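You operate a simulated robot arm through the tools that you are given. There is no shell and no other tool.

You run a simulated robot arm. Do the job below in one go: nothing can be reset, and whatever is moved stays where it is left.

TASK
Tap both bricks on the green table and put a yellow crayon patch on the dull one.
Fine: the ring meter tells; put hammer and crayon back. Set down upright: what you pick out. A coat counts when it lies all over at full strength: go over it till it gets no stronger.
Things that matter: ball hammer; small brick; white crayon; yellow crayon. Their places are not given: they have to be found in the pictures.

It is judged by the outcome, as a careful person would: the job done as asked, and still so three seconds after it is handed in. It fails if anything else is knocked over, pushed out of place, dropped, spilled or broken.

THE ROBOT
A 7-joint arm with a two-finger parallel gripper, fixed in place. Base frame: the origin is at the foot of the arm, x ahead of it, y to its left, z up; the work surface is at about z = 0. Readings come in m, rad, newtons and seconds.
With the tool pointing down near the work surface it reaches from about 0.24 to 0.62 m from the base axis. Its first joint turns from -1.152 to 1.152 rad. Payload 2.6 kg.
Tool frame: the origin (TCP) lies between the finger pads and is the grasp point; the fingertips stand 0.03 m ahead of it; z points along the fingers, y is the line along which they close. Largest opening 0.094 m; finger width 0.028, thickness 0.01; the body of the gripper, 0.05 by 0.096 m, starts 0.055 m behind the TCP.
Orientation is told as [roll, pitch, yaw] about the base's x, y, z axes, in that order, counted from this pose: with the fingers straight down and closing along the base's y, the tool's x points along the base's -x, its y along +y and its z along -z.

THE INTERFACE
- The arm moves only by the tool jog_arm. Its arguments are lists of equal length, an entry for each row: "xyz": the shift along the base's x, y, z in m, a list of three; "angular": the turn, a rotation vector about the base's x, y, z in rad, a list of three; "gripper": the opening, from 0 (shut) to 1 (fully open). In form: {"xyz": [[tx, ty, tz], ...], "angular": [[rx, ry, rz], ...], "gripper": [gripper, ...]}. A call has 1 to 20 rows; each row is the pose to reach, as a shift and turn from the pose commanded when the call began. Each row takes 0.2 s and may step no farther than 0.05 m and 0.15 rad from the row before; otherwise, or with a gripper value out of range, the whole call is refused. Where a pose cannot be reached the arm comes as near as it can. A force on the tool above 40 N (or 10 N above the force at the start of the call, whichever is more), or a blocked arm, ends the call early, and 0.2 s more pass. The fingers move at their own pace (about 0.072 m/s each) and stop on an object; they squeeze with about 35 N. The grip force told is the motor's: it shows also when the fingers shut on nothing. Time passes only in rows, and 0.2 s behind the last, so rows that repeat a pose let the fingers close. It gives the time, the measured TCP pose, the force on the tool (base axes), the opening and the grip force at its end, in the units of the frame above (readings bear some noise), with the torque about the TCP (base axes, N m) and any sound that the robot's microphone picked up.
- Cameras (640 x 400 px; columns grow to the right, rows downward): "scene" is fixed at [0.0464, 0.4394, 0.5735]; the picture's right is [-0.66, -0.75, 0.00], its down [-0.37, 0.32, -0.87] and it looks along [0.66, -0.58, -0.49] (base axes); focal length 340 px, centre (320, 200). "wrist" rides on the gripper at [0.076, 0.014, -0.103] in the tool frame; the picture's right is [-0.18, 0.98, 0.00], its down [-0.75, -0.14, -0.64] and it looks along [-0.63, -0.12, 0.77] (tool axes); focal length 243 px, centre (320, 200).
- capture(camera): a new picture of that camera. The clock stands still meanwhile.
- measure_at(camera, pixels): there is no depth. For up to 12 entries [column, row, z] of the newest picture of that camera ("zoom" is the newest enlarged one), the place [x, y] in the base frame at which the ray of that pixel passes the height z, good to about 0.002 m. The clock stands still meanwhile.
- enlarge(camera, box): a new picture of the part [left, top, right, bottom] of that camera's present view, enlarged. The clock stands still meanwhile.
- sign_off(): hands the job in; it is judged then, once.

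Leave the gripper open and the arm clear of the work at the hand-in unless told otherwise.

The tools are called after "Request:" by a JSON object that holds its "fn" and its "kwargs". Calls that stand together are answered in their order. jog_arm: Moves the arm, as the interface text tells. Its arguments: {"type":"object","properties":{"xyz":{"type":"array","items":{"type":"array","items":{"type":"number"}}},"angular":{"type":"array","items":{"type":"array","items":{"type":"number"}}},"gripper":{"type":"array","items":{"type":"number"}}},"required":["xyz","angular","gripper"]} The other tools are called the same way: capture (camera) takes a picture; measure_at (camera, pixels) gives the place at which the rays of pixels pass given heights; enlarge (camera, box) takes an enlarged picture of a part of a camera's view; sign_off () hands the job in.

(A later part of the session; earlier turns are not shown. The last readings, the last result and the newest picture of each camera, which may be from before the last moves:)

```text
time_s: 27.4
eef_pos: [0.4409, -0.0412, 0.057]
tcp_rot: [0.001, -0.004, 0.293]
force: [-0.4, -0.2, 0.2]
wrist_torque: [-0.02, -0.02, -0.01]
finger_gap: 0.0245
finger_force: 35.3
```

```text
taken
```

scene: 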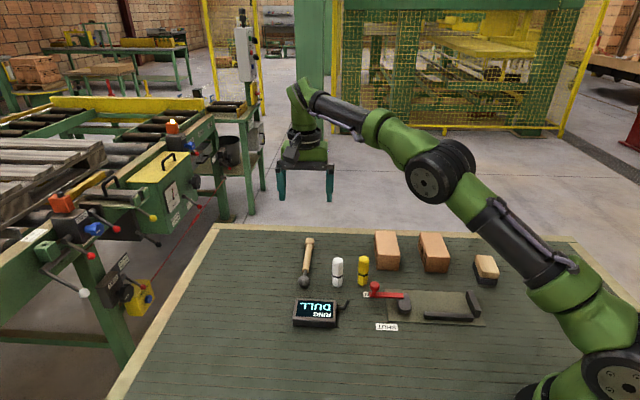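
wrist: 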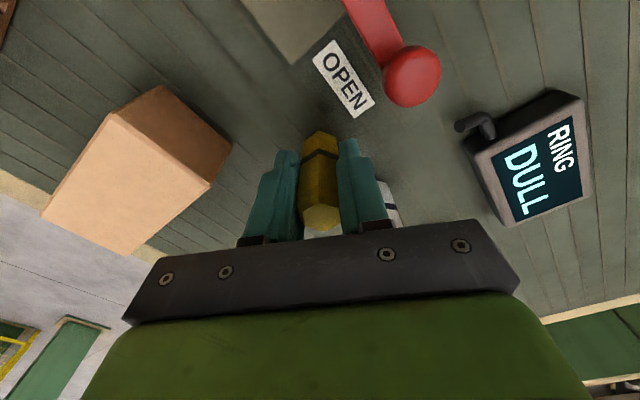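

The crayon is held, with a gap of 0.0245 m, and its foot is 0.056 m below the TCP. I'll lift it clear and look at both the brick and the crayon.

Request:
{"fn": "jog_arm", "kwargs": {"xyz": [[0, 0, 0.01], [0, 0, 0.04], [0, 0, 0.08], [0, 0, 0.11], [0.0, -0.02, 0.12], [0.0, -0.02, 0.12]], "angular": [[0, 0, 0], [0, 0, 0], [0, 0, 0], [0, 0, 0], [0, 0, 0], [0, 0, 0]], "gripper": [0, 0, 0, 0, 0, 0]}}

Request:
{"fn": "capture", "kwargs": {"camera": "scene"}}

Request:
{"fn": "enlarge", "kwargs": {"camera": "scene", "box": [310, 180, 420, 280]}}

Request:
{"fn": "capture", "kwargs": {"camera": "wrist"}}

```text
time_s: 28.8
eef_pos: [0.4409, -0.0613, 0.1773]
tcp_rot: [0.002, -0.002, 0.294]
force: [-0.6, 0.4, -1.4]
wrist_torque: [0.03, 0.01, 0.0]
finger_gap: 0.0245
finger_force: 35.5
```

```text
taken
```

scene: 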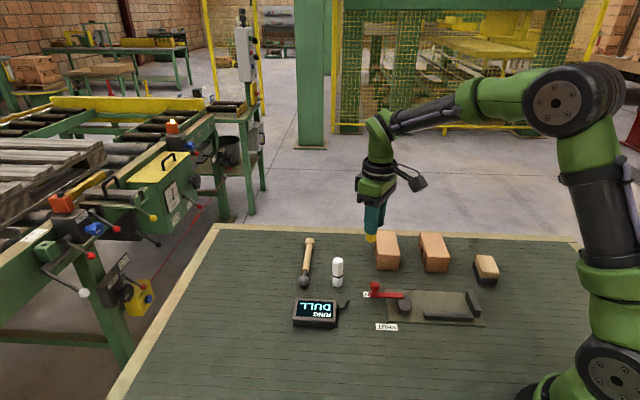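

```text
4.00 times, centred on (365, 230) of scene
```

zoom: 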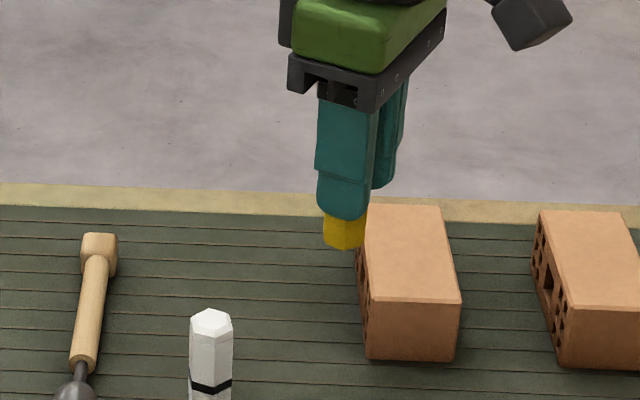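

```text
taken
```

wrist: 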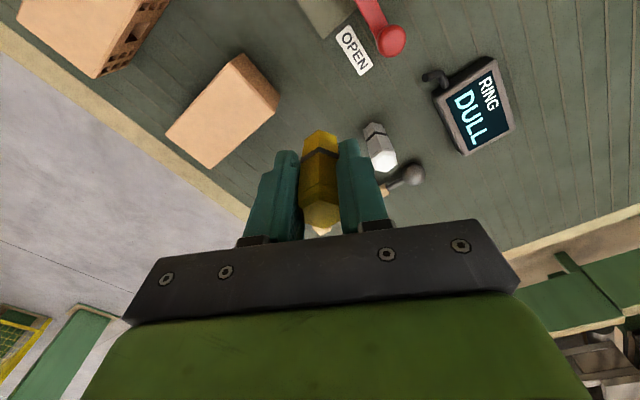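

I'll get the brick A top corners precisely from this wrist view while the view is clear.

Request:
{"fn": "enlarge", "kwargs": {"camera": "wrist", "box": [155, 40, 291, 125]}}

```text
4.71 times, centred on (223, 82) of wrist
```

zoom: 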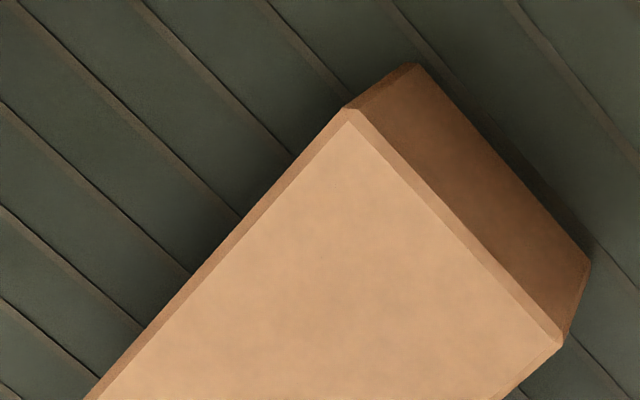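

Request:
{"fn": "measure_at", "kwargs": {"camera": "zoom", "pixels": [[350, 121, 0.05], [558, 347, 0.05], [345, 107, 0.046], [566, 338, 0.046], [588, 262, 0.0], [415, 63, 0.0]]}}

Request:
{"fn": "enlarge", "kwargs": {"camera": "wrist", "box": [155, 100, 291, 185]}}

```text
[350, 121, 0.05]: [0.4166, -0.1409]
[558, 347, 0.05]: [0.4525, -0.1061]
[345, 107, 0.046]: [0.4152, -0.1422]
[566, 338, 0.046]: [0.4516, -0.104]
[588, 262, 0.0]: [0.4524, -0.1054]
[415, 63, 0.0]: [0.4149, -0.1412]
```

```text
4.71 times, centred on (223, 142) of wrist
```

zoom: 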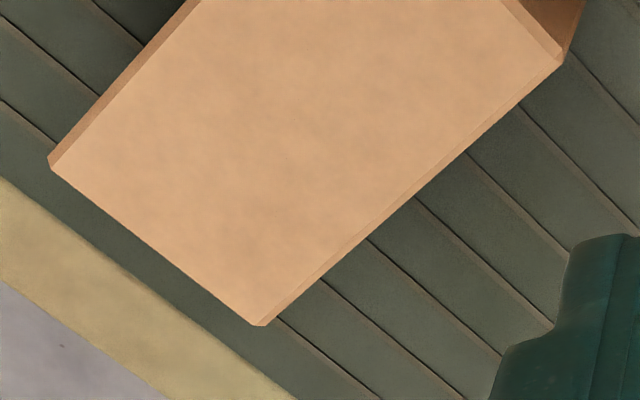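

Request:
{"fn": "measure_at", "kwargs": {"camera": "zoom", "pixels": [[52, 168, 0.05], [258, 325, 0.05], [48, 160, 0.047], [268, 323, 0.047], [560, 63, 0.048]]}}

```text
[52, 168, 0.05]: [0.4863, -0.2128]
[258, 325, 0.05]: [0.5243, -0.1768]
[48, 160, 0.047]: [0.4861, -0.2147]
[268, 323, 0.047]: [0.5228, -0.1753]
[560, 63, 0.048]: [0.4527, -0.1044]
```

The top of brick A is now well located: centre (0.470, -0.159), long axis along (0.704, -0.710), about 0.100 by 0.052 m, and top at z = 0.050. I'll move the crayon over the centre and stop about 6 mm above it.

Request:
{"fn": "jog_arm", "kwargs": {"xyz": [[0.009, -0.032, 0], [0.019, -0.065, 0], [0.0285, -0.0973, 0], [0.0285, -0.0973, -0.03], [0.0285, -0.0973, -0.055], [0.0285, -0.0973, -0.064], [0.0285, -0.0973, -0.064]], "angular": [[0, 0, 0], [0, 0, 0], [0, 0, 0], [0, 0, 0], [0, 0, 0], [0, 0, 0], [0, 0, 0]], "gripper": [0, 0, 0, 0, 0, 0, 0]}}

Request:
{"fn": "enlarge", "kwargs": {"camera": "scene", "box": [340, 200, 440, 280]}}

```text
time_s: 30.4
eef_pos: [0.4711, -0.1586, 0.1116]
tcp_rot: [0.003, 0.0, 0.296]
force: [-0.6, -0.3, 0.0]
wrist_torque: [-0.02, 0.01, 0.01]
finger_gap: 0.0246
finger_force: 34.9
```

```text
5.00 times, centred on (390, 240) of scene
```

zoom: 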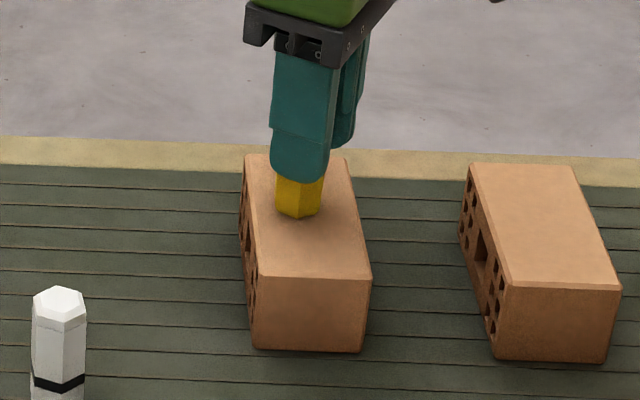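

The crayon hangs just over the middle of brick A. I'll lower it in small steps and read the force.

Request:
{"fn": "jog_arm", "kwargs": {"xyz": [[0, 0, -0.003], [0, 0, -0.0045], [0, 0, -0.0055], [0, 0, -0.0055]], "angular": [[0, 0, 0], [0, 0, 0], [0, 0, 0], [0, 0, 0]], "gripper": [0, 0, 0, 0]}}

```text
time_s: 31.4
eef_pos: [0.4716, -0.1599, 0.1097]
tcp_rot: [-0.002, -0.006, 0.299]
force: [-1.1, 2.9, 26.3]
wrist_torque: [0.3, 0.12, 0.1]
finger_gap: 0.0244
finger_force: 34.9
```

Contact is at about z = 0.1097, and 26 N is more pressure than I want. I'll ease up to roughly 5 N.

Request:
{"fn": "jog_arm", "kwargs": {"xyz": [[0, 0, 0.0024], [0, 0, 0.0024]], "angular": [[0, 0, 0], [0, 0, 0]], "gripper": [0, 0]}}

Request:
{"fn": "enlarge", "kwargs": {"camera": "scene", "box": [340, 200, 440, 280]}}

```text
time_s: 32.0
eef_pos: [0.4693, -0.1599, 0.1088]
tcp_rot: [0.001, 0.001, 0.295]
force: [4.6, -0.4, 9.5]
wrist_torque: [-0.16, -0.34, 0.0]
finger_gap: 0.0243
finger_force: 34.5
```

```text
5.00 times, centred on (390, 240) of scene
```

zoom: 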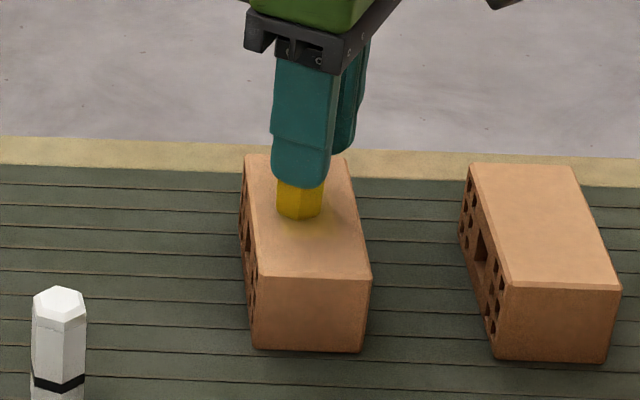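

A faint yellow mark has begun to form. I'll lighten the pressure a little and make a short test stroke along the brick's length, checking that the brick stays put.

Request:
{"fn": "jog_arm", "kwargs": {"xyz": [[0, 0, 0.0006], [0.007, -0.007, 0.0006], [0.014, -0.014, 0.0006], [0.007, -0.007, 0.0006], [0, 0, 0.0006], [-0.007, 0.007, 0.0006], [-0.014, 0.014, 0.0006], [-0.007, 0.007, 0.0006], [0, 0, 0.0006], [0, 0, 0.0006]], "angular": [[0, 0, 0], [0, 0, 0], [0, 0, 0], [0, 0, 0], [0, 0, 0], [0, 0, 0], [0, 0, 0], [0, 0, 0], [0, 0, 0], [0, 0, 0]], "gripper": [0, 0, 0, 0, 0, 0, 0, 0, 0, 0]}}

Request:
{"fn": "enlarge", "kwargs": {"camera": "scene", "box": [340, 200, 440, 280]}}

Request:
{"fn": "capture", "kwargs": {"camera": "wrist"}}

```text
time_s: 34.2
eef_pos: [0.4699, -0.1582, 0.1096]
tcp_rot: [0.001, -0.001, 0.295]
force: [-0.7, -0.2, -0.2]
wrist_torque: [0.02, 0.0, 0.02]
finger_gap: 0.0241
finger_force: 35.0
```

```text
5.00 times, centred on (390, 240) of scene
```

zoom: 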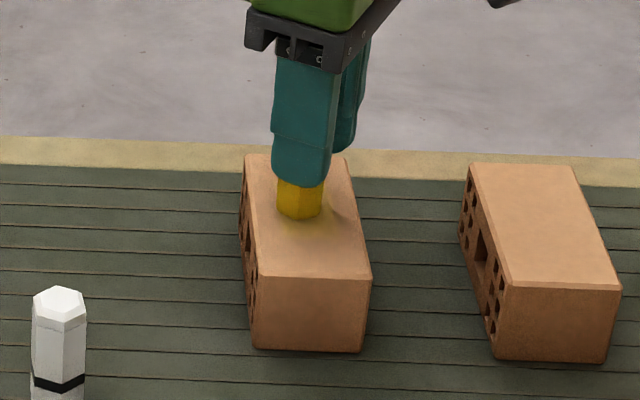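

```text
taken
```

wrist: 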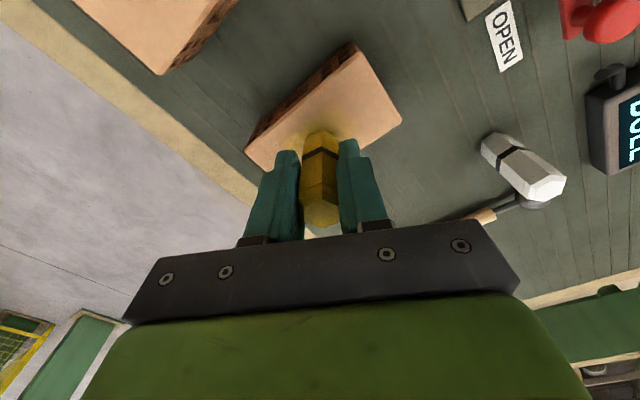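

The force is back to zero, so the last part of that stroke was above the surface. I'll find a light contact again in small steps.

Request:
{"fn": "jog_arm", "kwargs": {"xyz": [[0, 0, -0.0006], [0, 0, -0.0006]], "angular": [[0, 0, 0], [0, 0, 0]], "gripper": [0, 0]}}

Request:
{"fn": "jog_arm", "kwargs": {"xyz": [[0, 0, -0.0006], [0, 0, -0.0006]], "angular": [[0, 0, 0], [0, 0, 0]], "gripper": [0, 0]}}

```text
time_s: 34.8
eef_pos: [0.4701, -0.1586, 0.1092]
tcp_rot: [0.0, -0.002, 0.294]
force: [0.5, 0.3, 1.8]
wrist_torque: [0.04, -0.02, 0.01]
finger_gap: 0.0241
finger_force: 35.3
```

```text
time_s: 35.4
eef_pos: [0.471, -0.1587, 0.1081]
tcp_rot: [0.001, 0.0, 0.295]
force: [-2.2, 1.8, 8.8]
wrist_torque: [0.18, 0.08, 0.04]
finger_gap: 0.0238
finger_force: 34.8
```

Contact is at about 0.109, with roughly 10 N per mm beyond that. I'll make a slow pass along the centre line at about 5 N, within ±0.03 m, and then look.

Request:
{"fn": "jog_arm", "kwargs": {"xyz": [[0, 0, 0.0002], [0.007, -0.0071, 0.0002], [0.0141, -0.0142, 0.0002], [0.0211, -0.0213, 0.0002], [0.0141, -0.0142, 0.0002], [0.007, -0.0071, 0.0002], [0, 0, 0.0002], [-0.007, 0.0071, 0.0002], [-0.0141, 0.0142, 0.0002], [-0.0211, 0.0213, 0.0002], [-0.0141, 0.0142, 0.0002], [-0.007, 0.0071, 0.0002], [0, 0, 0.0002]], "angular": [[0, 0, 0], [0, 0, 0], [0, 0, 0], [0, 0, 0], [0, 0, 0], [0, 0, 0], [0, 0, 0], [0, 0, 0], [0, 0, 0], [0, 0, 0], [0, 0, 0], [0, 0, 0], [0, 0, 0]], "gripper": [0, 0, 0, 0, 0, 0, 0, 0, 0, 0, 0, 0, 0]}}

Request:
{"fn": "enlarge", "kwargs": {"camera": "scene", "box": [340, 200, 440, 280]}}

Request:
{"fn": "enlarge", "kwargs": {"camera": "wrist", "box": [230, 30, 430, 180]}}

```text
time_s: 38.2
eef_pos: [0.4686, -0.1576, 0.1088]
tcp_rot: [0.003, -0.001, 0.293]
force: [0.3, -0.4, -0.3]
wrist_torque: [-0.01, 0.03, -0.02]
finger_gap: 0.0236
finger_force: 34.6
```

```text
5.00 times, centred on (390, 240) of scene
```

zoom: 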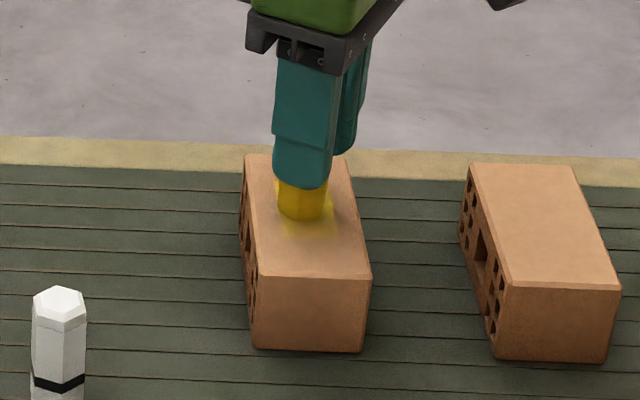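

```text
2.67 times, centred on (330, 105) of wrist
```

zoom: 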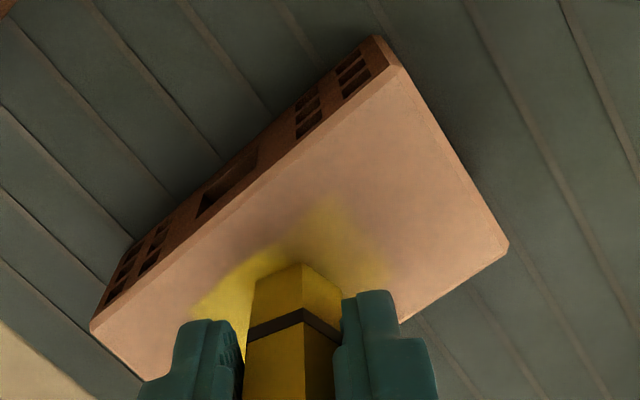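

Colour is building, but the contact was lost again by the end. I'll lift well clear and look at the mark itself.

Request:
{"fn": "jog_arm", "kwargs": {"xyz": [[0, 0, 0.03], [0, 0.02, 0.06], [0, 0.06, 0.07], [0, 0.09, 0.08], [0, 0.09, 0.08]], "angular": [[0, 0, 0], [0, 0, 0], [0, 0, 0], [0, 0, 0], [0, 0, 0]], "gripper": [0, 0, 0, 0, 0]}}

Request:
{"fn": "enlarge", "kwargs": {"camera": "scene", "box": [365, 222, 429, 278]}}

Request:
{"fn": "capture", "kwargs": {"camera": "wrist"}}

Request:
{"fn": "enlarge", "kwargs": {"camera": "wrist", "box": [150, 30, 310, 180]}}

```text
time_s: 39.4
eef_pos: [0.4704, -0.0677, 0.1881]
tcp_rot: [0.001, 0.0, 0.295]
force: [0.1, -0.4, 0.3]
wrist_torque: [0.0, -0.02, -0.02]
finger_gap: 0.0236
finger_force: 34.9
```

```text
7.14 times, centred on (397, 250) of scene
```

zoom: 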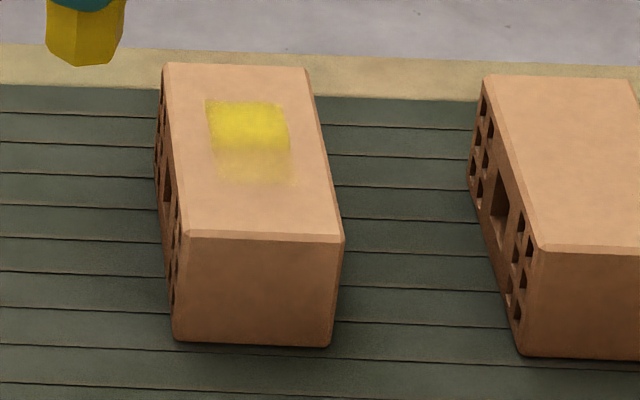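

```text
taken
```

wrist: 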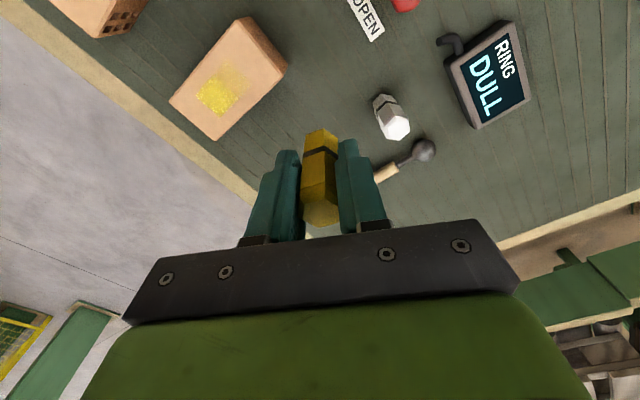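

```text
2.67 times, centred on (230, 105) of wrist
```

zoom: 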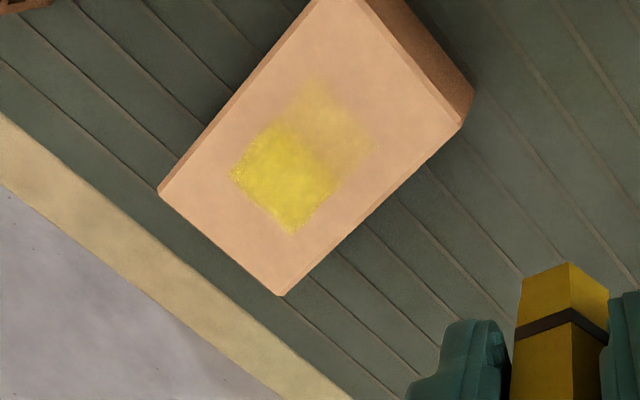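

The mark is taking shape as a neat rectangle in the middle of the top, strong in the far half and faint in the near half. The brick hasn't moved. I'll measure the extent of the patch.

Request:
{"fn": "measure_at", "kwargs": {"camera": "zoom", "pixels": [[232, 173, 0.05], [292, 235, 0.05], [278, 125, 0.05], [335, 190, 0.05], [315, 80, 0.05], [375, 147, 0.05], [281, 295, 0.05], [160, 192, 0.05]]}}

Request:
{"fn": "enlarge", "kwargs": {"camera": "wrist", "box": [180, 50, 270, 130]}}

```text
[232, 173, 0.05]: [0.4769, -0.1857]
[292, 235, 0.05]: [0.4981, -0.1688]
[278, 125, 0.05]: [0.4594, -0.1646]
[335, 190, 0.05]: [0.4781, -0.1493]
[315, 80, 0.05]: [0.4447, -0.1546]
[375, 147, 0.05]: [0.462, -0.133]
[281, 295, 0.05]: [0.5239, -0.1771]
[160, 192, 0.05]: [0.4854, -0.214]
```

```text
5.00 times, centred on (225, 90) of wrist
```

zoom: 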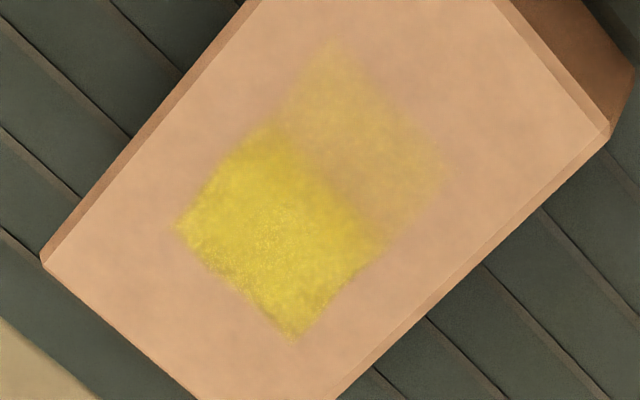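

The patch area spans about ±0.025 m along the brick by ±0.0135 m across, centred on the top. I need an even, strong coat over all of it. I'll go back over the near half and find a light contact there.

Request:
{"fn": "jog_arm", "kwargs": {"xyz": [[-0.003, -0.03, -0.01], [-0.006, -0.06, -0.02], [-0.0092, -0.0808, -0.04], [-0.0092, -0.0808, -0.065], [-0.0092, -0.0808, -0.077], [-0.0092, -0.0808, -0.0798], [-0.0092, -0.0808, -0.0798]], "angular": [[0, 0, 0], [0, 0, 0], [0, 0, 0], [0, 0, 0], [0, 0, 0], [0, 0, 0], [0, 0, 0]], "gripper": [0, 0, 0, 0, 0, 0, 0]}}

Request:
{"fn": "jog_arm", "kwargs": {"xyz": [[0, 0, -0.0008], [0, 0, -0.0008]], "angular": [[0, 0, 0], [0, 0, 0]], "gripper": [0, 0]}}

```text
time_s: 41.0
eef_pos: [0.4599, -0.1493, 0.1085]
tcp_rot: [0.003, -0.001, 0.297]
force: [-0.1, 0.4, -0.9]
wrist_torque: [0.01, 0.02, 0.01]
finger_gap: 0.0235
finger_force: 34.9
```

```text
time_s: 41.6
eef_pos: [0.4606, -0.1489, 0.1085]
tcp_rot: [-0.001, -0.001, 0.295]
force: [-1.2, 0.4, 3.0]
wrist_torque: [0.07, 0.05, 0.01]
finger_gap: 0.0233
finger_force: 35.1
```

I have light contact at z = 0.108. Now I'll rub the near half with about 8 N, deepening slightly as I go to keep the pressure up.

Request:
{"fn": "jog_arm", "kwargs": {"xyz": [[0, 0, -0.0006], [0.007, -0.0071, -0.0006], [0, 0, -0.0007], [-0.0056, 0.0057, -0.0007], [-0.0106, 0.0107, -0.0007], [-0.0063, 0.0149, -0.0007], [0.0007, 0.0078, -0.0008], [0.0077, 0.0007, -0.0008], [0.0127, -0.0043, -0.0008], [0.0042, -0.0128, -0.0008], [-0.0028, -0.0057, -0.0009], [-0.0099, 0.0014, -0.0009], [-0.0148, 0.0064, -0.0009], [-0.0106, 0.0107, -0.0009], [-0.0035, 0.0036, -0.001], [0, 0, -0.001]], "angular": [[0, 0, 0], [0, 0, 0], [0, 0, 0], [0, 0, 0], [0, 0, 0], [0, 0, 0], [0, 0, 0], [0, 0, 0], [0, 0, 0], [0, 0, 0], [0, 0, 0], [0, 0, 0], [0, 0, 0], [0, 0, 0], [0, 0, 0], [0, 0, 0]], "gripper": [0, 0, 0, 0, 0, 0, 0, 0, 0, 0, 0, 0, 0, 0, 0, 0]}}

Request:
{"fn": "enlarge", "kwargs": {"camera": "scene", "box": [340, 200, 440, 280]}}

```text
time_s: 45.0
eef_pos: [0.4609, -0.1479, 0.107]
tcp_rot: [0.004, -0.003, 0.296]
force: [-0.7, 7.6, 15.5]
wrist_torque: [0.42, -0.15, 0.09]
finger_gap: 0.0231
finger_force: 34.9
```

```text
5.00 times, centred on (390, 240) of scene
```

zoom: 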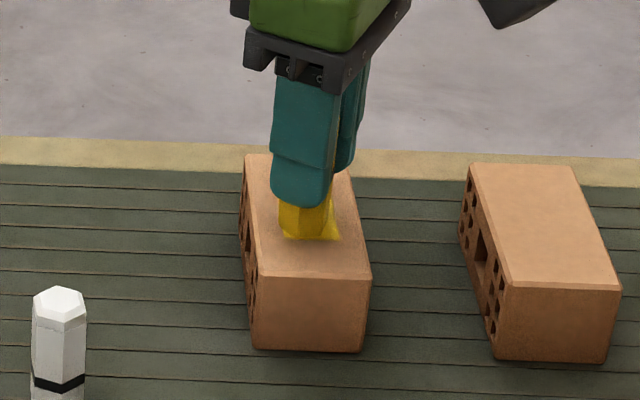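

The pressure is 15 N with about 8 N sideways, and the brick hasn't moved. I'll ease up half a millimetre and run full passes over the whole patch.

Request:
{"fn": "jog_arm", "kwargs": {"xyz": [[0, 0, 0.0005], [-0.0099, 0.0099, 0.0005], [-0.0141, 0.0057, 0.0005], [-0.0042, -0.0042, 0.0005], [0.0056, -0.0141, 0.0005], [0.0155, -0.0241, 0.0004], [0.0239, -0.0326, 0.0004], [0.0324, -0.0242, 0.0004], [0.0239, -0.0156, 0.0004], [0.0141, -0.0057, 0.0003], [0.0042, 0.0042, 0.0003], [-0.0056, 0.0142, 0.0003], [-0.0099, 0.0099, 0.0003], [0, 0, 0.0002], [0.0099, -0.0099, 0.0002], [0.0197, -0.0199, 0.0002], [0.0282, -0.0284, 0.0002], [0.0183, -0.0185, 0.0001], [0.0092, -0.0092, 0.0001], [0.0092, -0.0092, 0.0001]], "angular": [[0, 0, 0], [0, 0, 0], [0, 0, 0], [0, 0, 0], [0, 0, 0], [0, 0, 0], [0, 0, 0], [0, 0, 0], [0, 0, 0], [0, 0, 0], [0, 0, 0], [0, 0, 0], [0, 0, 0], [0, 0, 0], [0, 0, 0], [0, 0, 0], [0, 0, 0], [0, 0, 0], [0, 0, 0], [0, 0, 0]], "gripper": [0, 0, 0, 0, 0, 0, 0, 0, 0, 0, 0, 0, 0, 0, 0, 0, 0, 0, 0, 0]}}

Request:
{"fn": "enlarge", "kwargs": {"camera": "scene", "box": [340, 200, 440, 280]}}

```text
time_s: 49.2
eef_pos: [0.4696, -0.1587, 0.1084]
tcp_rot: [0.001, -0.004, 0.295]
force: [0.1, -0.6, -1.1]
wrist_torque: [-0.01, 0.02, 0.02]
finger_gap: 0.0232
finger_force: 34.8
```

```text
5.00 times, centred on (390, 240) of scene
```

zoom: 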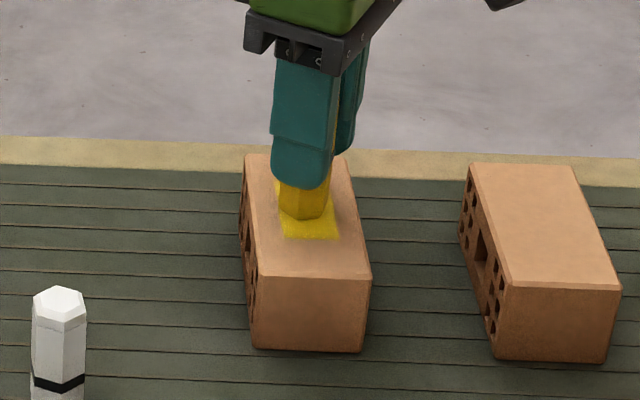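

The near half now looks strong. I'll lift clear and inspect the whole patch.

Request:
{"fn": "jog_arm", "kwargs": {"xyz": [[0, 0, 0.03], [0, 0.02, 0.06], [0, 0.06, 0.07], [0, 0.09, 0.08], [0, 0.09, 0.08]], "angular": [[0, 0, 0], [0, 0, 0], [0, 0, 0], [0, 0, 0], [0, 0, 0]], "gripper": [0, 0, 0, 0, 0]}}

Request:
{"fn": "enlarge", "kwargs": {"camera": "scene", "box": [365, 222, 429, 278]}}

Request:
{"fn": "capture", "kwargs": {"camera": "wrist"}}

Request:
{"fn": "enlarge", "kwargs": {"camera": "wrist", "box": [180, 50, 270, 130]}}

```text
time_s: 50.4
eef_pos: [0.4685, -0.0694, 0.1877]
tcp_rot: [0.001, 0.0, 0.295]
force: [0.2, -0.7, -0.3]
wrist_torque: [-0.03, -0.01, 0.0]
finger_gap: 0.0233
finger_force: 34.9
```

```text
7.14 times, centred on (397, 250) of scene
```

zoom: 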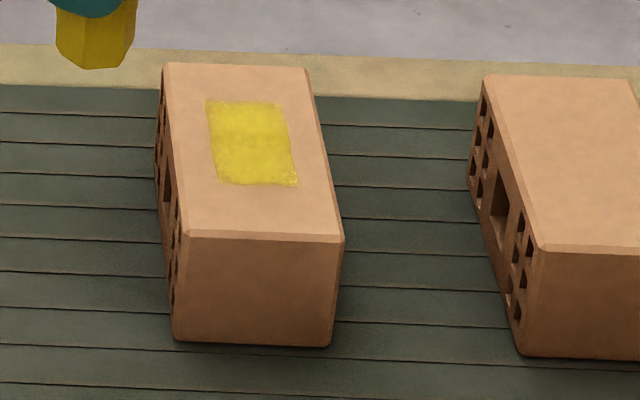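

```text
taken
```

wrist: 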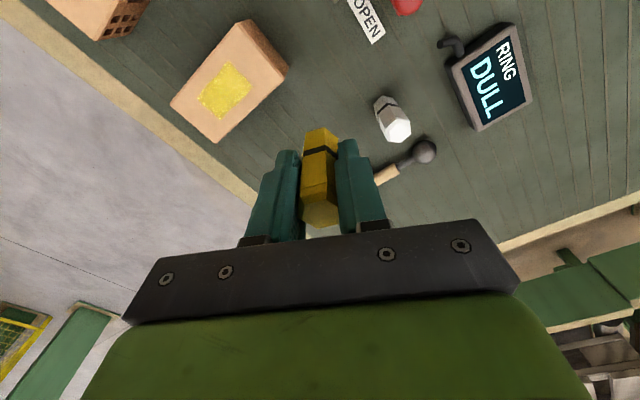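

```text
5.00 times, centred on (225, 90) of wrist
```

zoom: 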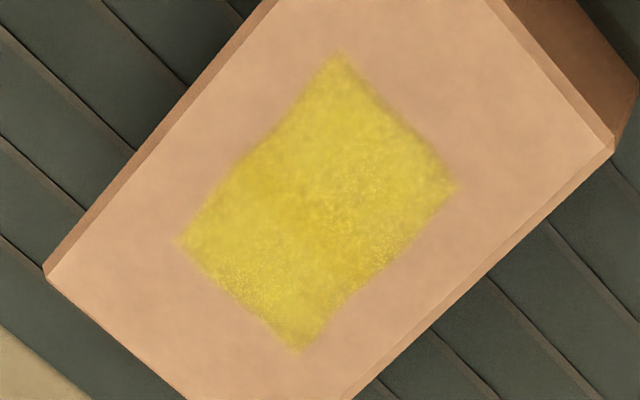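

The patch now looks full and even, and the brick corners are at the same pixels as before. The coat must be as strong as it gets, so I'll go over it again at proper pressure and compare. First I'll find contact at the centre.

Request:
{"fn": "jog_arm", "kwargs": {"xyz": [[0, -0.03, -0.01], [0, -0.06, -0.02], [0, -0.09, -0.04], [0, -0.09, -0.065], [0, -0.09, -0.077], [0, -0.09, -0.0802], [0, -0.09, -0.0802]], "angular": [[0, 0, 0], [0, 0, 0], [0, 0, 0], [0, 0, 0], [0, 0, 0], [0, 0, 0], [0, 0, 0]], "gripper": [0, 0, 0, 0, 0, 0, 0]}}

Request:
{"fn": "jog_arm", "kwargs": {"xyz": [[0, 0, -0.0006], [0, 0, -0.0006]], "angular": [[0, 0, 0], [0, 0, 0]], "gripper": [0, 0]}}

```text
time_s: 52.0
eef_pos: [0.471, -0.1599, 0.1073]
tcp_rot: [0.001, 0.001, 0.295]
force: [-0.4, -0.3, -0.2]
wrist_torque: [0.0, -0.03, 0.03]
finger_gap: 0.0234
finger_force: 35.3
```

```text
time_s: 52.6
eef_pos: [0.4702, -0.1596, 0.1074]
tcp_rot: [0.003, -0.001, 0.295]
force: [-0.5, 0.1, 0.3]
wrist_torque: [0.01, -0.01, -0.01]
finger_gap: 0.023
finger_force: 35.3
```

There's no contact yet at 0.1063, so the crayon has worn or slid up slightly in the grip. I'll continue down in small steps.

Request:
{"fn": "jog_arm", "kwargs": {"xyz": [[0, 0, -0.0005], [0, 0, -0.0005]], "angular": [[0, 0, 0], [0, 0, 0]], "gripper": [0, 0]}}

Request:
{"fn": "jog_arm", "kwargs": {"xyz": [[0, 0, -0.0005], [0, 0, -0.0005]], "angular": [[0, 0, 0], [0, 0, 0]], "gripper": [0, 0]}}

```text
time_s: 53.2
eef_pos: [0.4696, -0.1591, 0.1071]
tcp_rot: [0.001, -0.002, 0.295]
force: [0.2, 0.2, 1.6]
wrist_torque: [0.02, 0.01, -0.02]
finger_gap: 0.023
finger_force: 35.2
```

```text
time_s: 53.8
eef_pos: [0.4701, -0.159, 0.1074]
tcp_rot: [0.0, -0.001, 0.296]
force: [-4.4, 1.2, 10.0]
wrist_torque: [0.09, 0.13, 0.03]
finger_gap: 0.0233
finger_force: 34.6
```

I now have 10 N. I'll run a full pass over the whole patch, edges included, at this pressure.

Request:
{"fn": "jog_arm", "kwargs": {"xyz": [[0, 0, 0], [0.0099, -0.0099, 0], [0.0183, -0.0185, 0], [0.0233, -0.0135, 0], [0.0141, -0.0043, -0.0001], [0.005, 0.0049, -0.0001], [-0.0042, 0.0141, -0.0001], [-0.0134, 0.0234, -0.0001], [-0.0183, 0.0185, -0.0002], [-0.0233, 0.0135, -0.0002], [-0.0141, 0.0043, -0.0002], [-0.005, -0.0049, -0.0003], [0.0042, -0.0141, -0.0003], [0.0134, -0.0234, -0.0003], [0.0183, -0.0185, -0.0004], [0.0092, -0.0092, -0.0004], [0, 0, -0.0004], [-0.0092, 0.0092, -0.0004], [-0.0183, 0.0185, -0.0005], [-0.0092, 0.0092, -0.0005]], "angular": [[0, 0, 0], [0, 0, 0], [0, 0, 0], [0, 0, 0], [0, 0, 0], [0, 0, 0], [0, 0, 0], [0, 0, 0], [0, 0, 0], [0, 0, 0], [0, 0, 0], [0, 0, 0], [0, 0, 0], [0, 0, 0], [0, 0, 0], [0, 0, 0], [0, 0, 0], [0, 0, 0], [0, 0, 0], [0, 0, 0]], "gripper": [0, 0, 0, 0, 0, 0, 0, 0, 0, 0, 0, 0, 0, 0, 0, 0, 0, 0, 0, 0]}}

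Request:
{"fn": "enlarge", "kwargs": {"camera": "scene", "box": [340, 200, 440, 280]}}

```text
time_s: 58.0
eef_pos: [0.4612, -0.1475, 0.1053]
tcp_rot: [0.008, 0.0, 0.296]
force: [-4.9, 9.0, 23.5]
wrist_torque: [0.53, 0.13, 0.06]
finger_gap: 0.0232
finger_force: 35.3
```

```text
5.00 times, centred on (390, 240) of scene
```

zoom: 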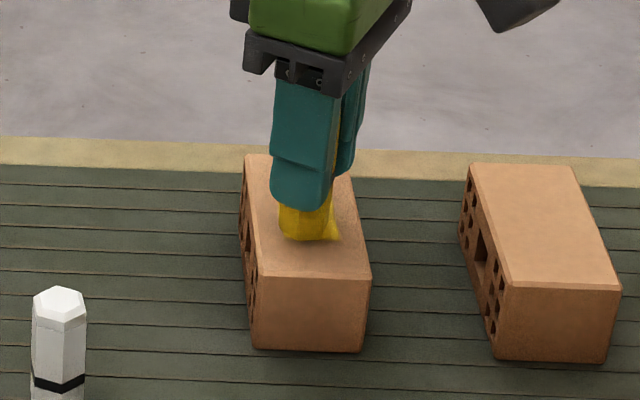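

The pressure is higher at the near end (23 N) than at the centre. I'll lift a little, cross to the far half, and check the contact there before rubbing.

Request:
{"fn": "jog_arm", "kwargs": {"xyz": [[0, 0, 0.002], [0.0095, -0.0096, 0.002], [0.019, -0.0192, 0.001], [0.019, -0.0192, 0.0002], [0.019, -0.0192, 0.0002]], "angular": [[0, 0, 0], [0, 0, 0], [0, 0, 0], [0, 0, 0], [0, 0, 0]], "gripper": [0, 0, 0, 0, 0]}}

```text
time_s: 59.2
eef_pos: [0.4789, -0.1702, 0.1063]
tcp_rot: [0.0, -0.001, 0.295]
force: [-3.1, 2.8, 10.0]
wrist_torque: [0.17, 0.06, 0.05]
finger_gap: 0.0231
finger_force: 35.1
```

The far half has an even 10 N. I'll rub it thoroughly.

Request:
{"fn": "jog_arm", "kwargs": {"xyz": [[0.0084, -0.0085, 0], [0.0134, -0.0036, 0], [0.005, 0.0049, 0], [-0.0034, 0.0134, 0], [-0.0084, 0.0085, 0], [-0.0134, 0.0036, -0.0001], [-0.005, -0.0049, -0.0001], [0.0034, -0.0134, -0.0001], [0.0084, -0.0085, -0.0001], [0, 0, -0.0002], [-0.0084, 0.0085, -0.0002], [0, 0, -0.0002], [0.0084, -0.0085, -0.0002], [0, 0, -0.0002]], "angular": [[0, 0, 0], [0, 0, 0], [0, 0, 0], [0, 0, 0], [0, 0, 0], [0, 0, 0], [0, 0, 0], [0, 0, 0], [0, 0, 0], [0, 0, 0], [0, 0, 0], [0, 0, 0], [0, 0, 0], [0, 0, 0]], "gripper": [0, 0, 0, 0, 0, 0, 0, 0, 0, 0, 0, 0, 0, 0]}}

Request:
{"fn": "jog_arm", "kwargs": {"xyz": [[0, 0, 0.03], [-0.009, 0.03, 0.06], [-0.009, 0.065, 0.07], [-0.0098, 0.0999, 0.081], [-0.0098, 0.0999, 0.081]], "angular": [[0, 0, 0], [0, 0, 0], [0, 0, 0], [0, 0, 0], [0, 0, 0]], "gripper": [0, 0, 0, 0, 0]}}

Request:
{"fn": "enlarge", "kwargs": {"camera": "scene", "box": [365, 222, 429, 278]}}

Request:
{"fn": "capture", "kwargs": {"camera": "wrist"}}

Request:
{"fn": "enlarge", "kwargs": {"camera": "wrist", "box": [180, 50, 270, 130]}}

```text
time_s: 62.2
eef_pos: [0.4791, -0.1696, 0.1055]
tcp_rot: [-0.004, 0.0, 0.294]
force: [2.5, -4.9, 9.9]
wrist_torque: [-0.17, -0.25, -0.07]
finger_gap: 0.0231
finger_force: 34.9
```

```text
time_s: 63.4
eef_pos: [0.4709, -0.0699, 0.1868]
tcp_rot: [0.002, -0.001, 0.295]
force: [0.3, 0.2, 0.0]
wrist_torque: [-0.02, -0.01, 0.02]
finger_gap: 0.0229
finger_force: 35.5
```

```text
7.14 times, centred on (397, 250) of scene
```

zoom: 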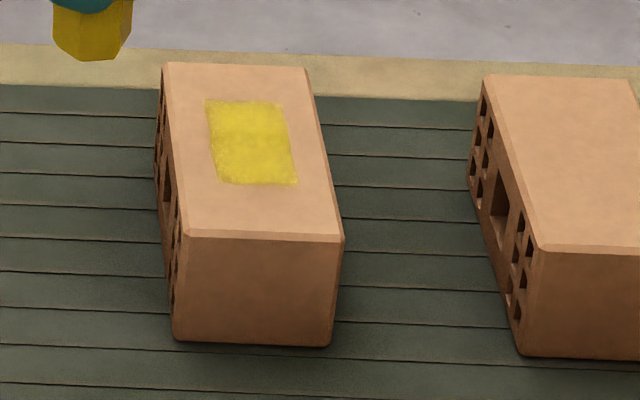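

```text
taken
```

wrist: 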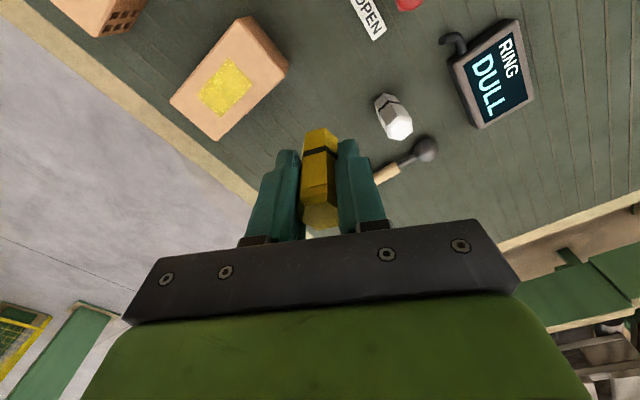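

```text
5.00 times, centred on (225, 90) of wrist
```

zoom: 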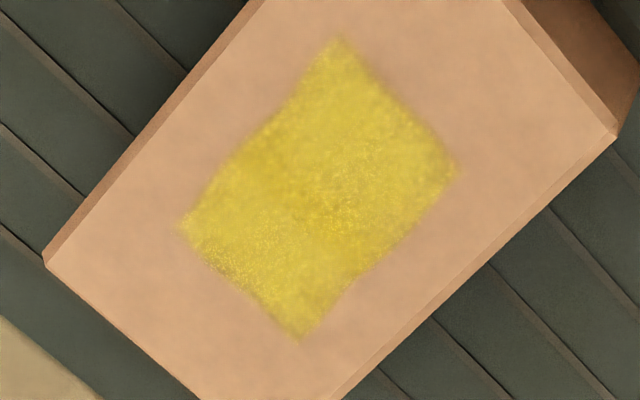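

The patch looks almost the same as before this pass. I'll take a closer look at its edges and corners for any weaker spot.

Request:
{"fn": "enlarge", "kwargs": {"camera": "scene", "box": [376, 232, 400, 252]}}

Request:
{"fn": "enlarge", "kwargs": {"camera": "wrist", "box": [192, 55, 256, 120]}}

```text
16.00 times, centred on (388, 242) of scene
```

zoom: 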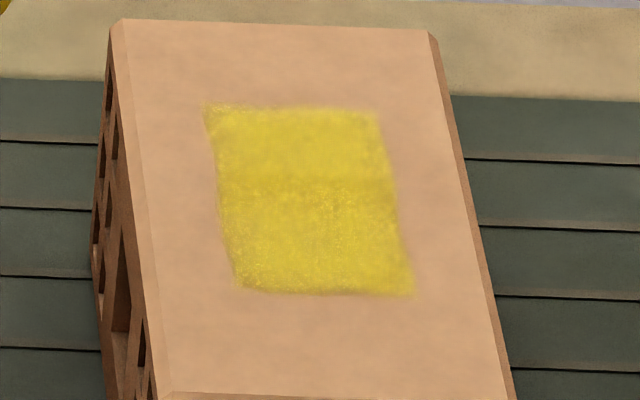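

```text
6.15 times, centred on (224, 88) of wrist
```

zoom: 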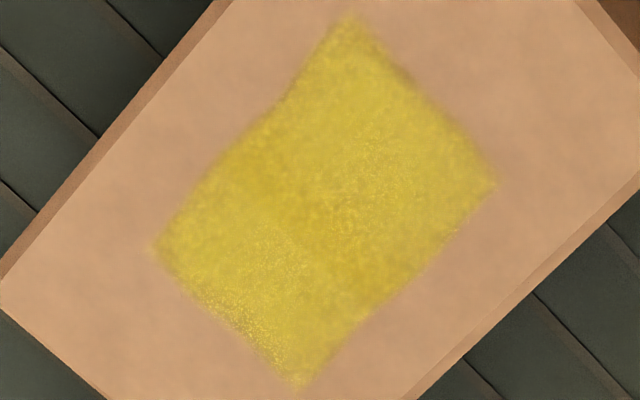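

The patch looks uniform. I'll do one more full pass and compare with these close-ups, to be sure it's at full strength.

Request:
{"fn": "jog_arm", "kwargs": {"xyz": [[0, -0.03, -0.01], [0, -0.06, -0.02], [0, -0.0899, -0.04], [0, -0.0899, -0.065], [0, -0.0899, -0.077], [0, -0.0899, -0.0803], [0, -0.0899, -0.0808], [0, -0.0899, -0.0808]], "angular": [[0, 0, 0], [0, 0, 0], [0, 0, 0], [0, 0, 0], [0, 0, 0], [0, 0, 0], [0, 0, 0], [0, 0, 0]], "gripper": [0, 0, 0, 0, 0, 0, 0, 0]}}

```text
time_s: 65.2
eef_pos: [0.471, -0.1587, 0.1059]
tcp_rot: [0.002, -0.002, 0.295]
force: [-0.5, 0.0, 0.0]
wrist_torque: [0.0, 0.02, 0.01]
finger_gap: 0.0229
finger_force: 35.2
```

Request:
{"fn": "jog_arm", "kwargs": {"xyz": [[0, 0, -0.0006], [0, 0, -0.0006]], "angular": [[0, 0, 0], [0, 0, 0]], "gripper": [0, 0]}}

Request:
{"fn": "jog_arm", "kwargs": {"xyz": [[0, 0, -0.0005], [0, 0, -0.0005]], "angular": [[0, 0, 0], [0, 0, 0]], "gripper": [0, 0]}}

```text
time_s: 65.8
eef_pos: [0.4705, -0.1606, 0.1054]
tcp_rot: [0.003, -0.002, 0.294]
force: [0.6, 1.3, 1.9]
wrist_torque: [0.04, -0.05, 0.03]
finger_gap: 0.0229
finger_force: 35.0
```

```text
time_s: 66.4
eef_pos: [0.4707, -0.16, 0.1052]
tcp_rot: [-0.001, -0.004, 0.295]
force: [-0.8, 0.8, 8.3]
wrist_torque: [0.11, -0.02, 0.02]
finger_gap: 0.0231
finger_force: 34.9
```

Contact is at 8 N, so I'll run the full raster again.

Request:
{"fn": "jog_arm", "kwargs": {"xyz": [[0, 0, 0], [0.0099, -0.0099, 0], [0.0183, -0.0185, -0.0001], [0.0233, -0.0135, -0.0001], [0.0141, -0.0043, -0.0001], [0.005, 0.0049, -0.0001], [-0.0042, 0.0141, -0.0001], [-0.0134, 0.0234, -0.0001], [-0.0183, 0.0185, -0.0001], [-0.0233, 0.0135, -0.0001], [-0.0141, 0.0043, -0.0002], [-0.005, -0.0049, -0.0003], [0.0042, -0.0141, -0.0003], [0.0134, -0.0234, -0.0003], [0.0183, -0.0185, -0.0003], [0.0092, -0.0092, -0.0003], [0, 0, -0.0003], [-0.0092, 0.0092, -0.0003], [-0.0183, 0.0185, -0.0003], [-0.0092, 0.0092, -0.0003]], "angular": [[0, 0, 0], [0, 0, 0], [0, 0, 0], [0, 0, 0], [0, 0, 0], [0, 0, 0], [0, 0, 0], [0, 0, 0], [0, 0, 0], [0, 0, 0], [0, 0, 0], [0, 0, 0], [0, 0, 0], [0, 0, 0], [0, 0, 0], [0, 0, 0], [0, 0, 0], [0, 0, 0], [0, 0, 0], [0, 0, 0]], "gripper": [0, 0, 0, 0, 0, 0, 0, 0, 0, 0, 0, 0, 0, 0, 0, 0, 0, 0, 0, 0]}}

Request:
{"fn": "jog_arm", "kwargs": {"xyz": [[0, 0, 0.03], [0.003, 0.02, 0.06], [0.006, 0.05, 0.07], [0.0092, 0.0807, 0.082], [0.0092, 0.0807, 0.082]], "angular": [[0, 0, 0], [0, 0, 0], [0, 0, 0], [0, 0, 0], [0, 0, 0]], "gripper": [0, 0, 0, 0, 0]}}

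Request:
{"fn": "enlarge", "kwargs": {"camera": "scene", "box": [376, 232, 400, 252]}}

Request:
{"fn": "capture", "kwargs": {"camera": "wrist"}}

Request:
{"fn": "enlarge", "kwargs": {"camera": "wrist", "box": [192, 55, 256, 120]}}

```text
time_s: 70.6
eef_pos: [0.46, -0.1477, 0.106]
tcp_rot: [0.005, -0.002, 0.295]
force: [-2.7, 5.7, 14.7]
wrist_torque: [0.36, 0.03, 0.05]
finger_gap: 0.0231
finger_force: 34.9
```

```text
time_s: 71.8
eef_pos: [0.4704, -0.0706, 0.1854]
tcp_rot: [0.0, -0.001, 0.294]
force: [-0.7, -0.6, -0.3]
wrist_torque: [-0.03, 0.01, 0.04]
finger_gap: 0.0229
finger_force: 35.6
```

```text
16.00 times, centred on (388, 242) of scene
```

zoom: 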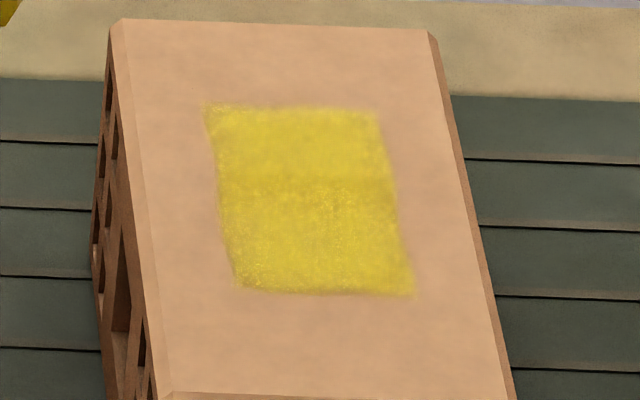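

```text
taken
```

wrist: 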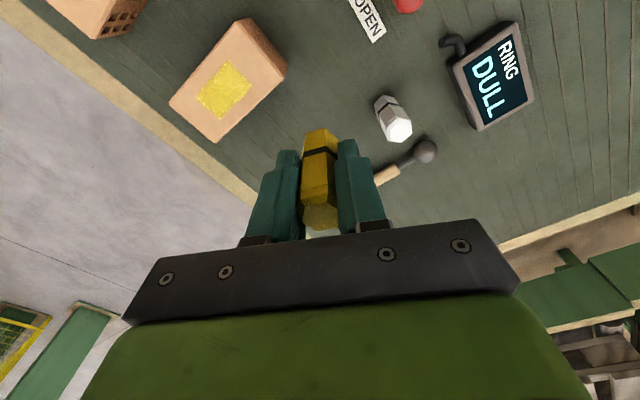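

```text
6.15 times, centred on (224, 88) of wrist
```

zoom: 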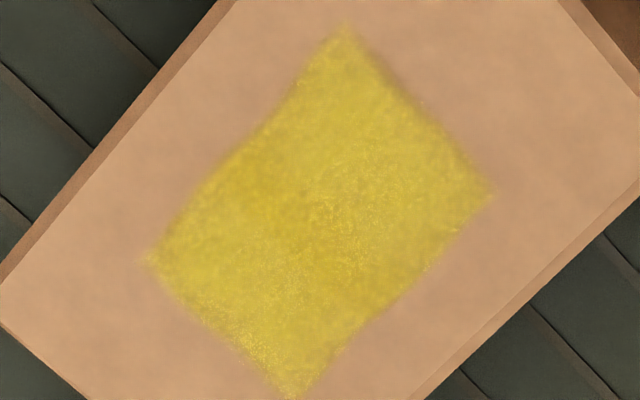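

This is nearly identical to before, perhaps slightly evener in the near half. I'll do one last full pass to confirm it gets no stronger.

Request:
{"fn": "jog_arm", "kwargs": {"xyz": [[0, -0.03, -0.01], [0, -0.06, -0.02], [0, -0.0899, -0.04], [0, -0.0899, -0.065], [0, -0.0899, -0.077], [0, -0.0899, -0.0812], [0, -0.0899, -0.0822], [0, -0.0899, -0.0822]], "angular": [[0, 0, 0], [0, 0, 0], [0, 0, 0], [0, 0, 0], [0, 0, 0], [0, 0, 0], [0, 0, 0], [0, 0, 0]], "gripper": [0, 0, 0, 0, 0, 0, 0, 0]}}

Request:
{"fn": "jog_arm", "kwargs": {"xyz": [[0, 0, -0.0005], [0, 0, -0.0005]], "angular": [[0, 0, 0], [0, 0, 0]], "gripper": [0, 0]}}

```text
time_s: 73.6
eef_pos: [0.4697, -0.1602, 0.1046]
tcp_rot: [0.001, -0.004, 0.295]
force: [-2.0, -1.7, 8.4]
wrist_torque: [-0.03, -0.01, -0.04]
finger_gap: 0.023
finger_force: 35.0
```

```text
time_s: 74.2
eef_pos: [0.4701, -0.1607, 0.1051]
tcp_rot: [0.0, -0.004, 0.296]
force: [-4.6, -1.5, 17.9]
wrist_torque: [-0.05, 0.04, -0.01]
finger_gap: 0.0231
finger_force: 35.2
```

18 N is a bit strong, so I'll ease up 0.4 mm and run the raster.

Request:
{"fn": "jog_arm", "kwargs": {"xyz": [[0, 0, 0.0004], [0.0099, -0.0099, 0.0003], [0.0183, -0.0185, 0.0003], [0.0233, -0.0135, 0.0003], [0.0141, -0.0043, 0.0003], [0.005, 0.0049, 0.0003], [-0.0042, 0.0141, 0.0003], [-0.0134, 0.0234, 0.0003], [-0.0183, 0.0185, 0.0003], [-0.0233, 0.0135, 0.0003], [-0.0141, 0.0043, 0.0002], [-0.005, -0.0049, 0.0001], [0.0042, -0.0141, 0.0001], [0.0134, -0.0234, 0.0], [0.0183, -0.0185, 0], [0.0092, -0.0092, 0], [0, 0, 0], [-0.0092, 0.0092, 0], [-0.0183, 0.0185, 0], [-0.0092, 0.0092, 0]], "angular": [[0, 0, 0], [0, 0, 0], [0, 0, 0], [0, 0, 0], [0, 0, 0], [0, 0, 0], [0, 0, 0], [0, 0, 0], [0, 0, 0], [0, 0, 0], [0, 0, 0], [0, 0, 0], [0, 0, 0], [0, 0, 0], [0, 0, 0], [0, 0, 0], [0, 0, 0], [0, 0, 0], [0, 0, 0], [0, 0, 0]], "gripper": [0, 0, 0, 0, 0, 0, 0, 0, 0, 0, 0, 0, 0, 0, 0, 0, 0, 0, 0, 0]}}

Request:
{"fn": "jog_arm", "kwargs": {"xyz": [[0, 0, 0.03], [0.003, 0.02, 0.06], [0.006, 0.05, 0.07], [0.0092, 0.0807, 0.082], [0.0092, 0.0807, 0.082]], "angular": [[0, 0, 0], [0, 0, 0], [0, 0, 0], [0, 0, 0], [0, 0, 0]], "gripper": [0, 0, 0, 0, 0]}}

Request:
{"fn": "enlarge", "kwargs": {"camera": "scene", "box": [376, 232, 400, 252]}}

Request:
{"fn": "enlarge", "kwargs": {"camera": "wrist", "box": [192, 55, 256, 120]}}

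Request:
{"fn": "capture", "kwargs": {"camera": "scene"}}

```text
time_s: 78.4
eef_pos: [0.4603, -0.1473, 0.1038]
tcp_rot: [0.004, 0.0, 0.296]
force: [-6.0, 6.8, 24.2]
wrist_torque: [0.41, 0.17, 0.08]
finger_gap: 0.0228
finger_force: 35.3
```

```text
time_s: 79.6
eef_pos: [0.4697, -0.0681, 0.1867]
tcp_rot: [0.0, -0.001, 0.295]
force: [0.8, 0.6, -0.3]
wrist_torque: [0.02, -0.05, 0.0]
finger_gap: 0.023
finger_force: 34.9
```

```text
16.00 times, centred on (388, 242) of scene
```

zoom: 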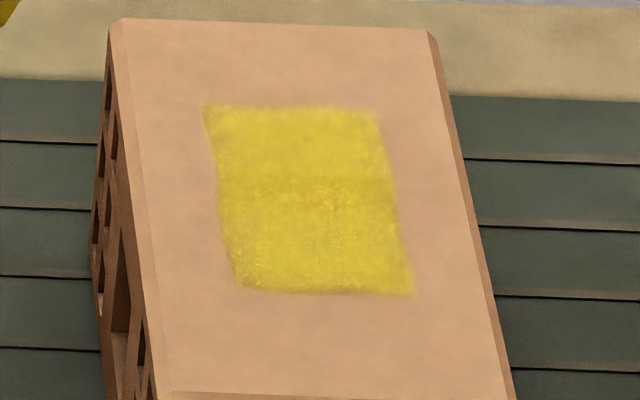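

```text
6.15 times, centred on (224, 88) of wrist
```

zoom: 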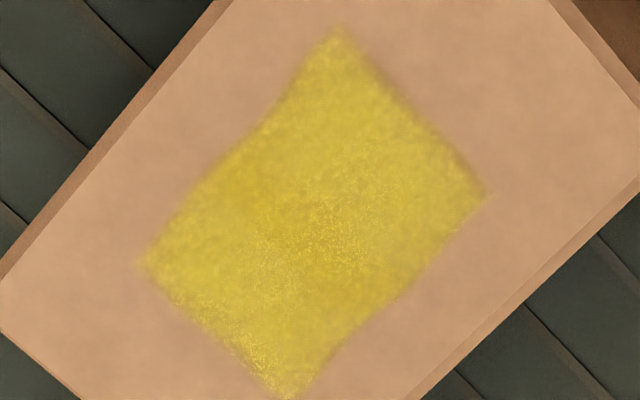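

```text
taken
```

scene: 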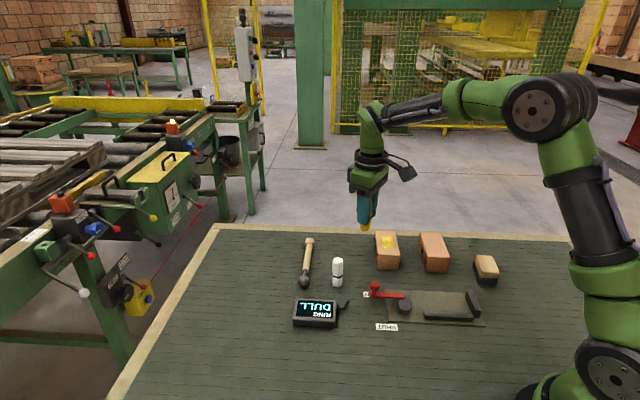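

There's no visible change from the last pass, so the coat is at full strength. Bricks, white crayon, hammer and meter are all in place. Before setting the crayon back, I'll check that it still sits straight in the grip.

Request:
{"fn": "enlarge", "kwargs": {"camera": "scene", "box": [345, 195, 390, 240]}}

Request:
{"fn": "enlarge", "kwargs": {"camera": "wrist", "box": [240, 110, 400, 250]}}

```text
8.89 times, centred on (368, 218) of scene
```

zoom: 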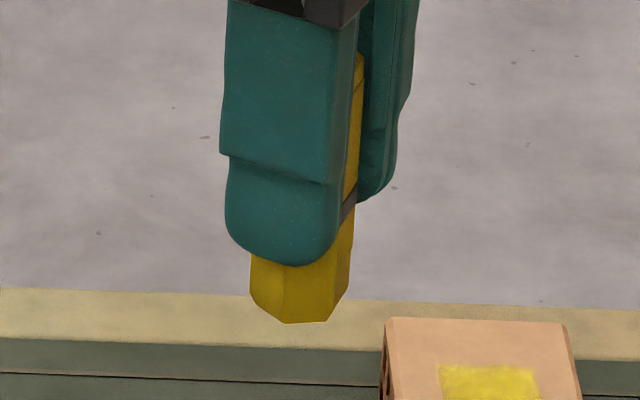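

```text
2.86 times, centred on (320, 180) of wrist
```

zoom: 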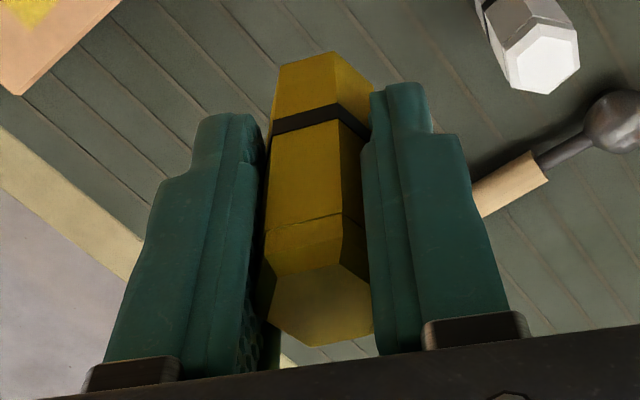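

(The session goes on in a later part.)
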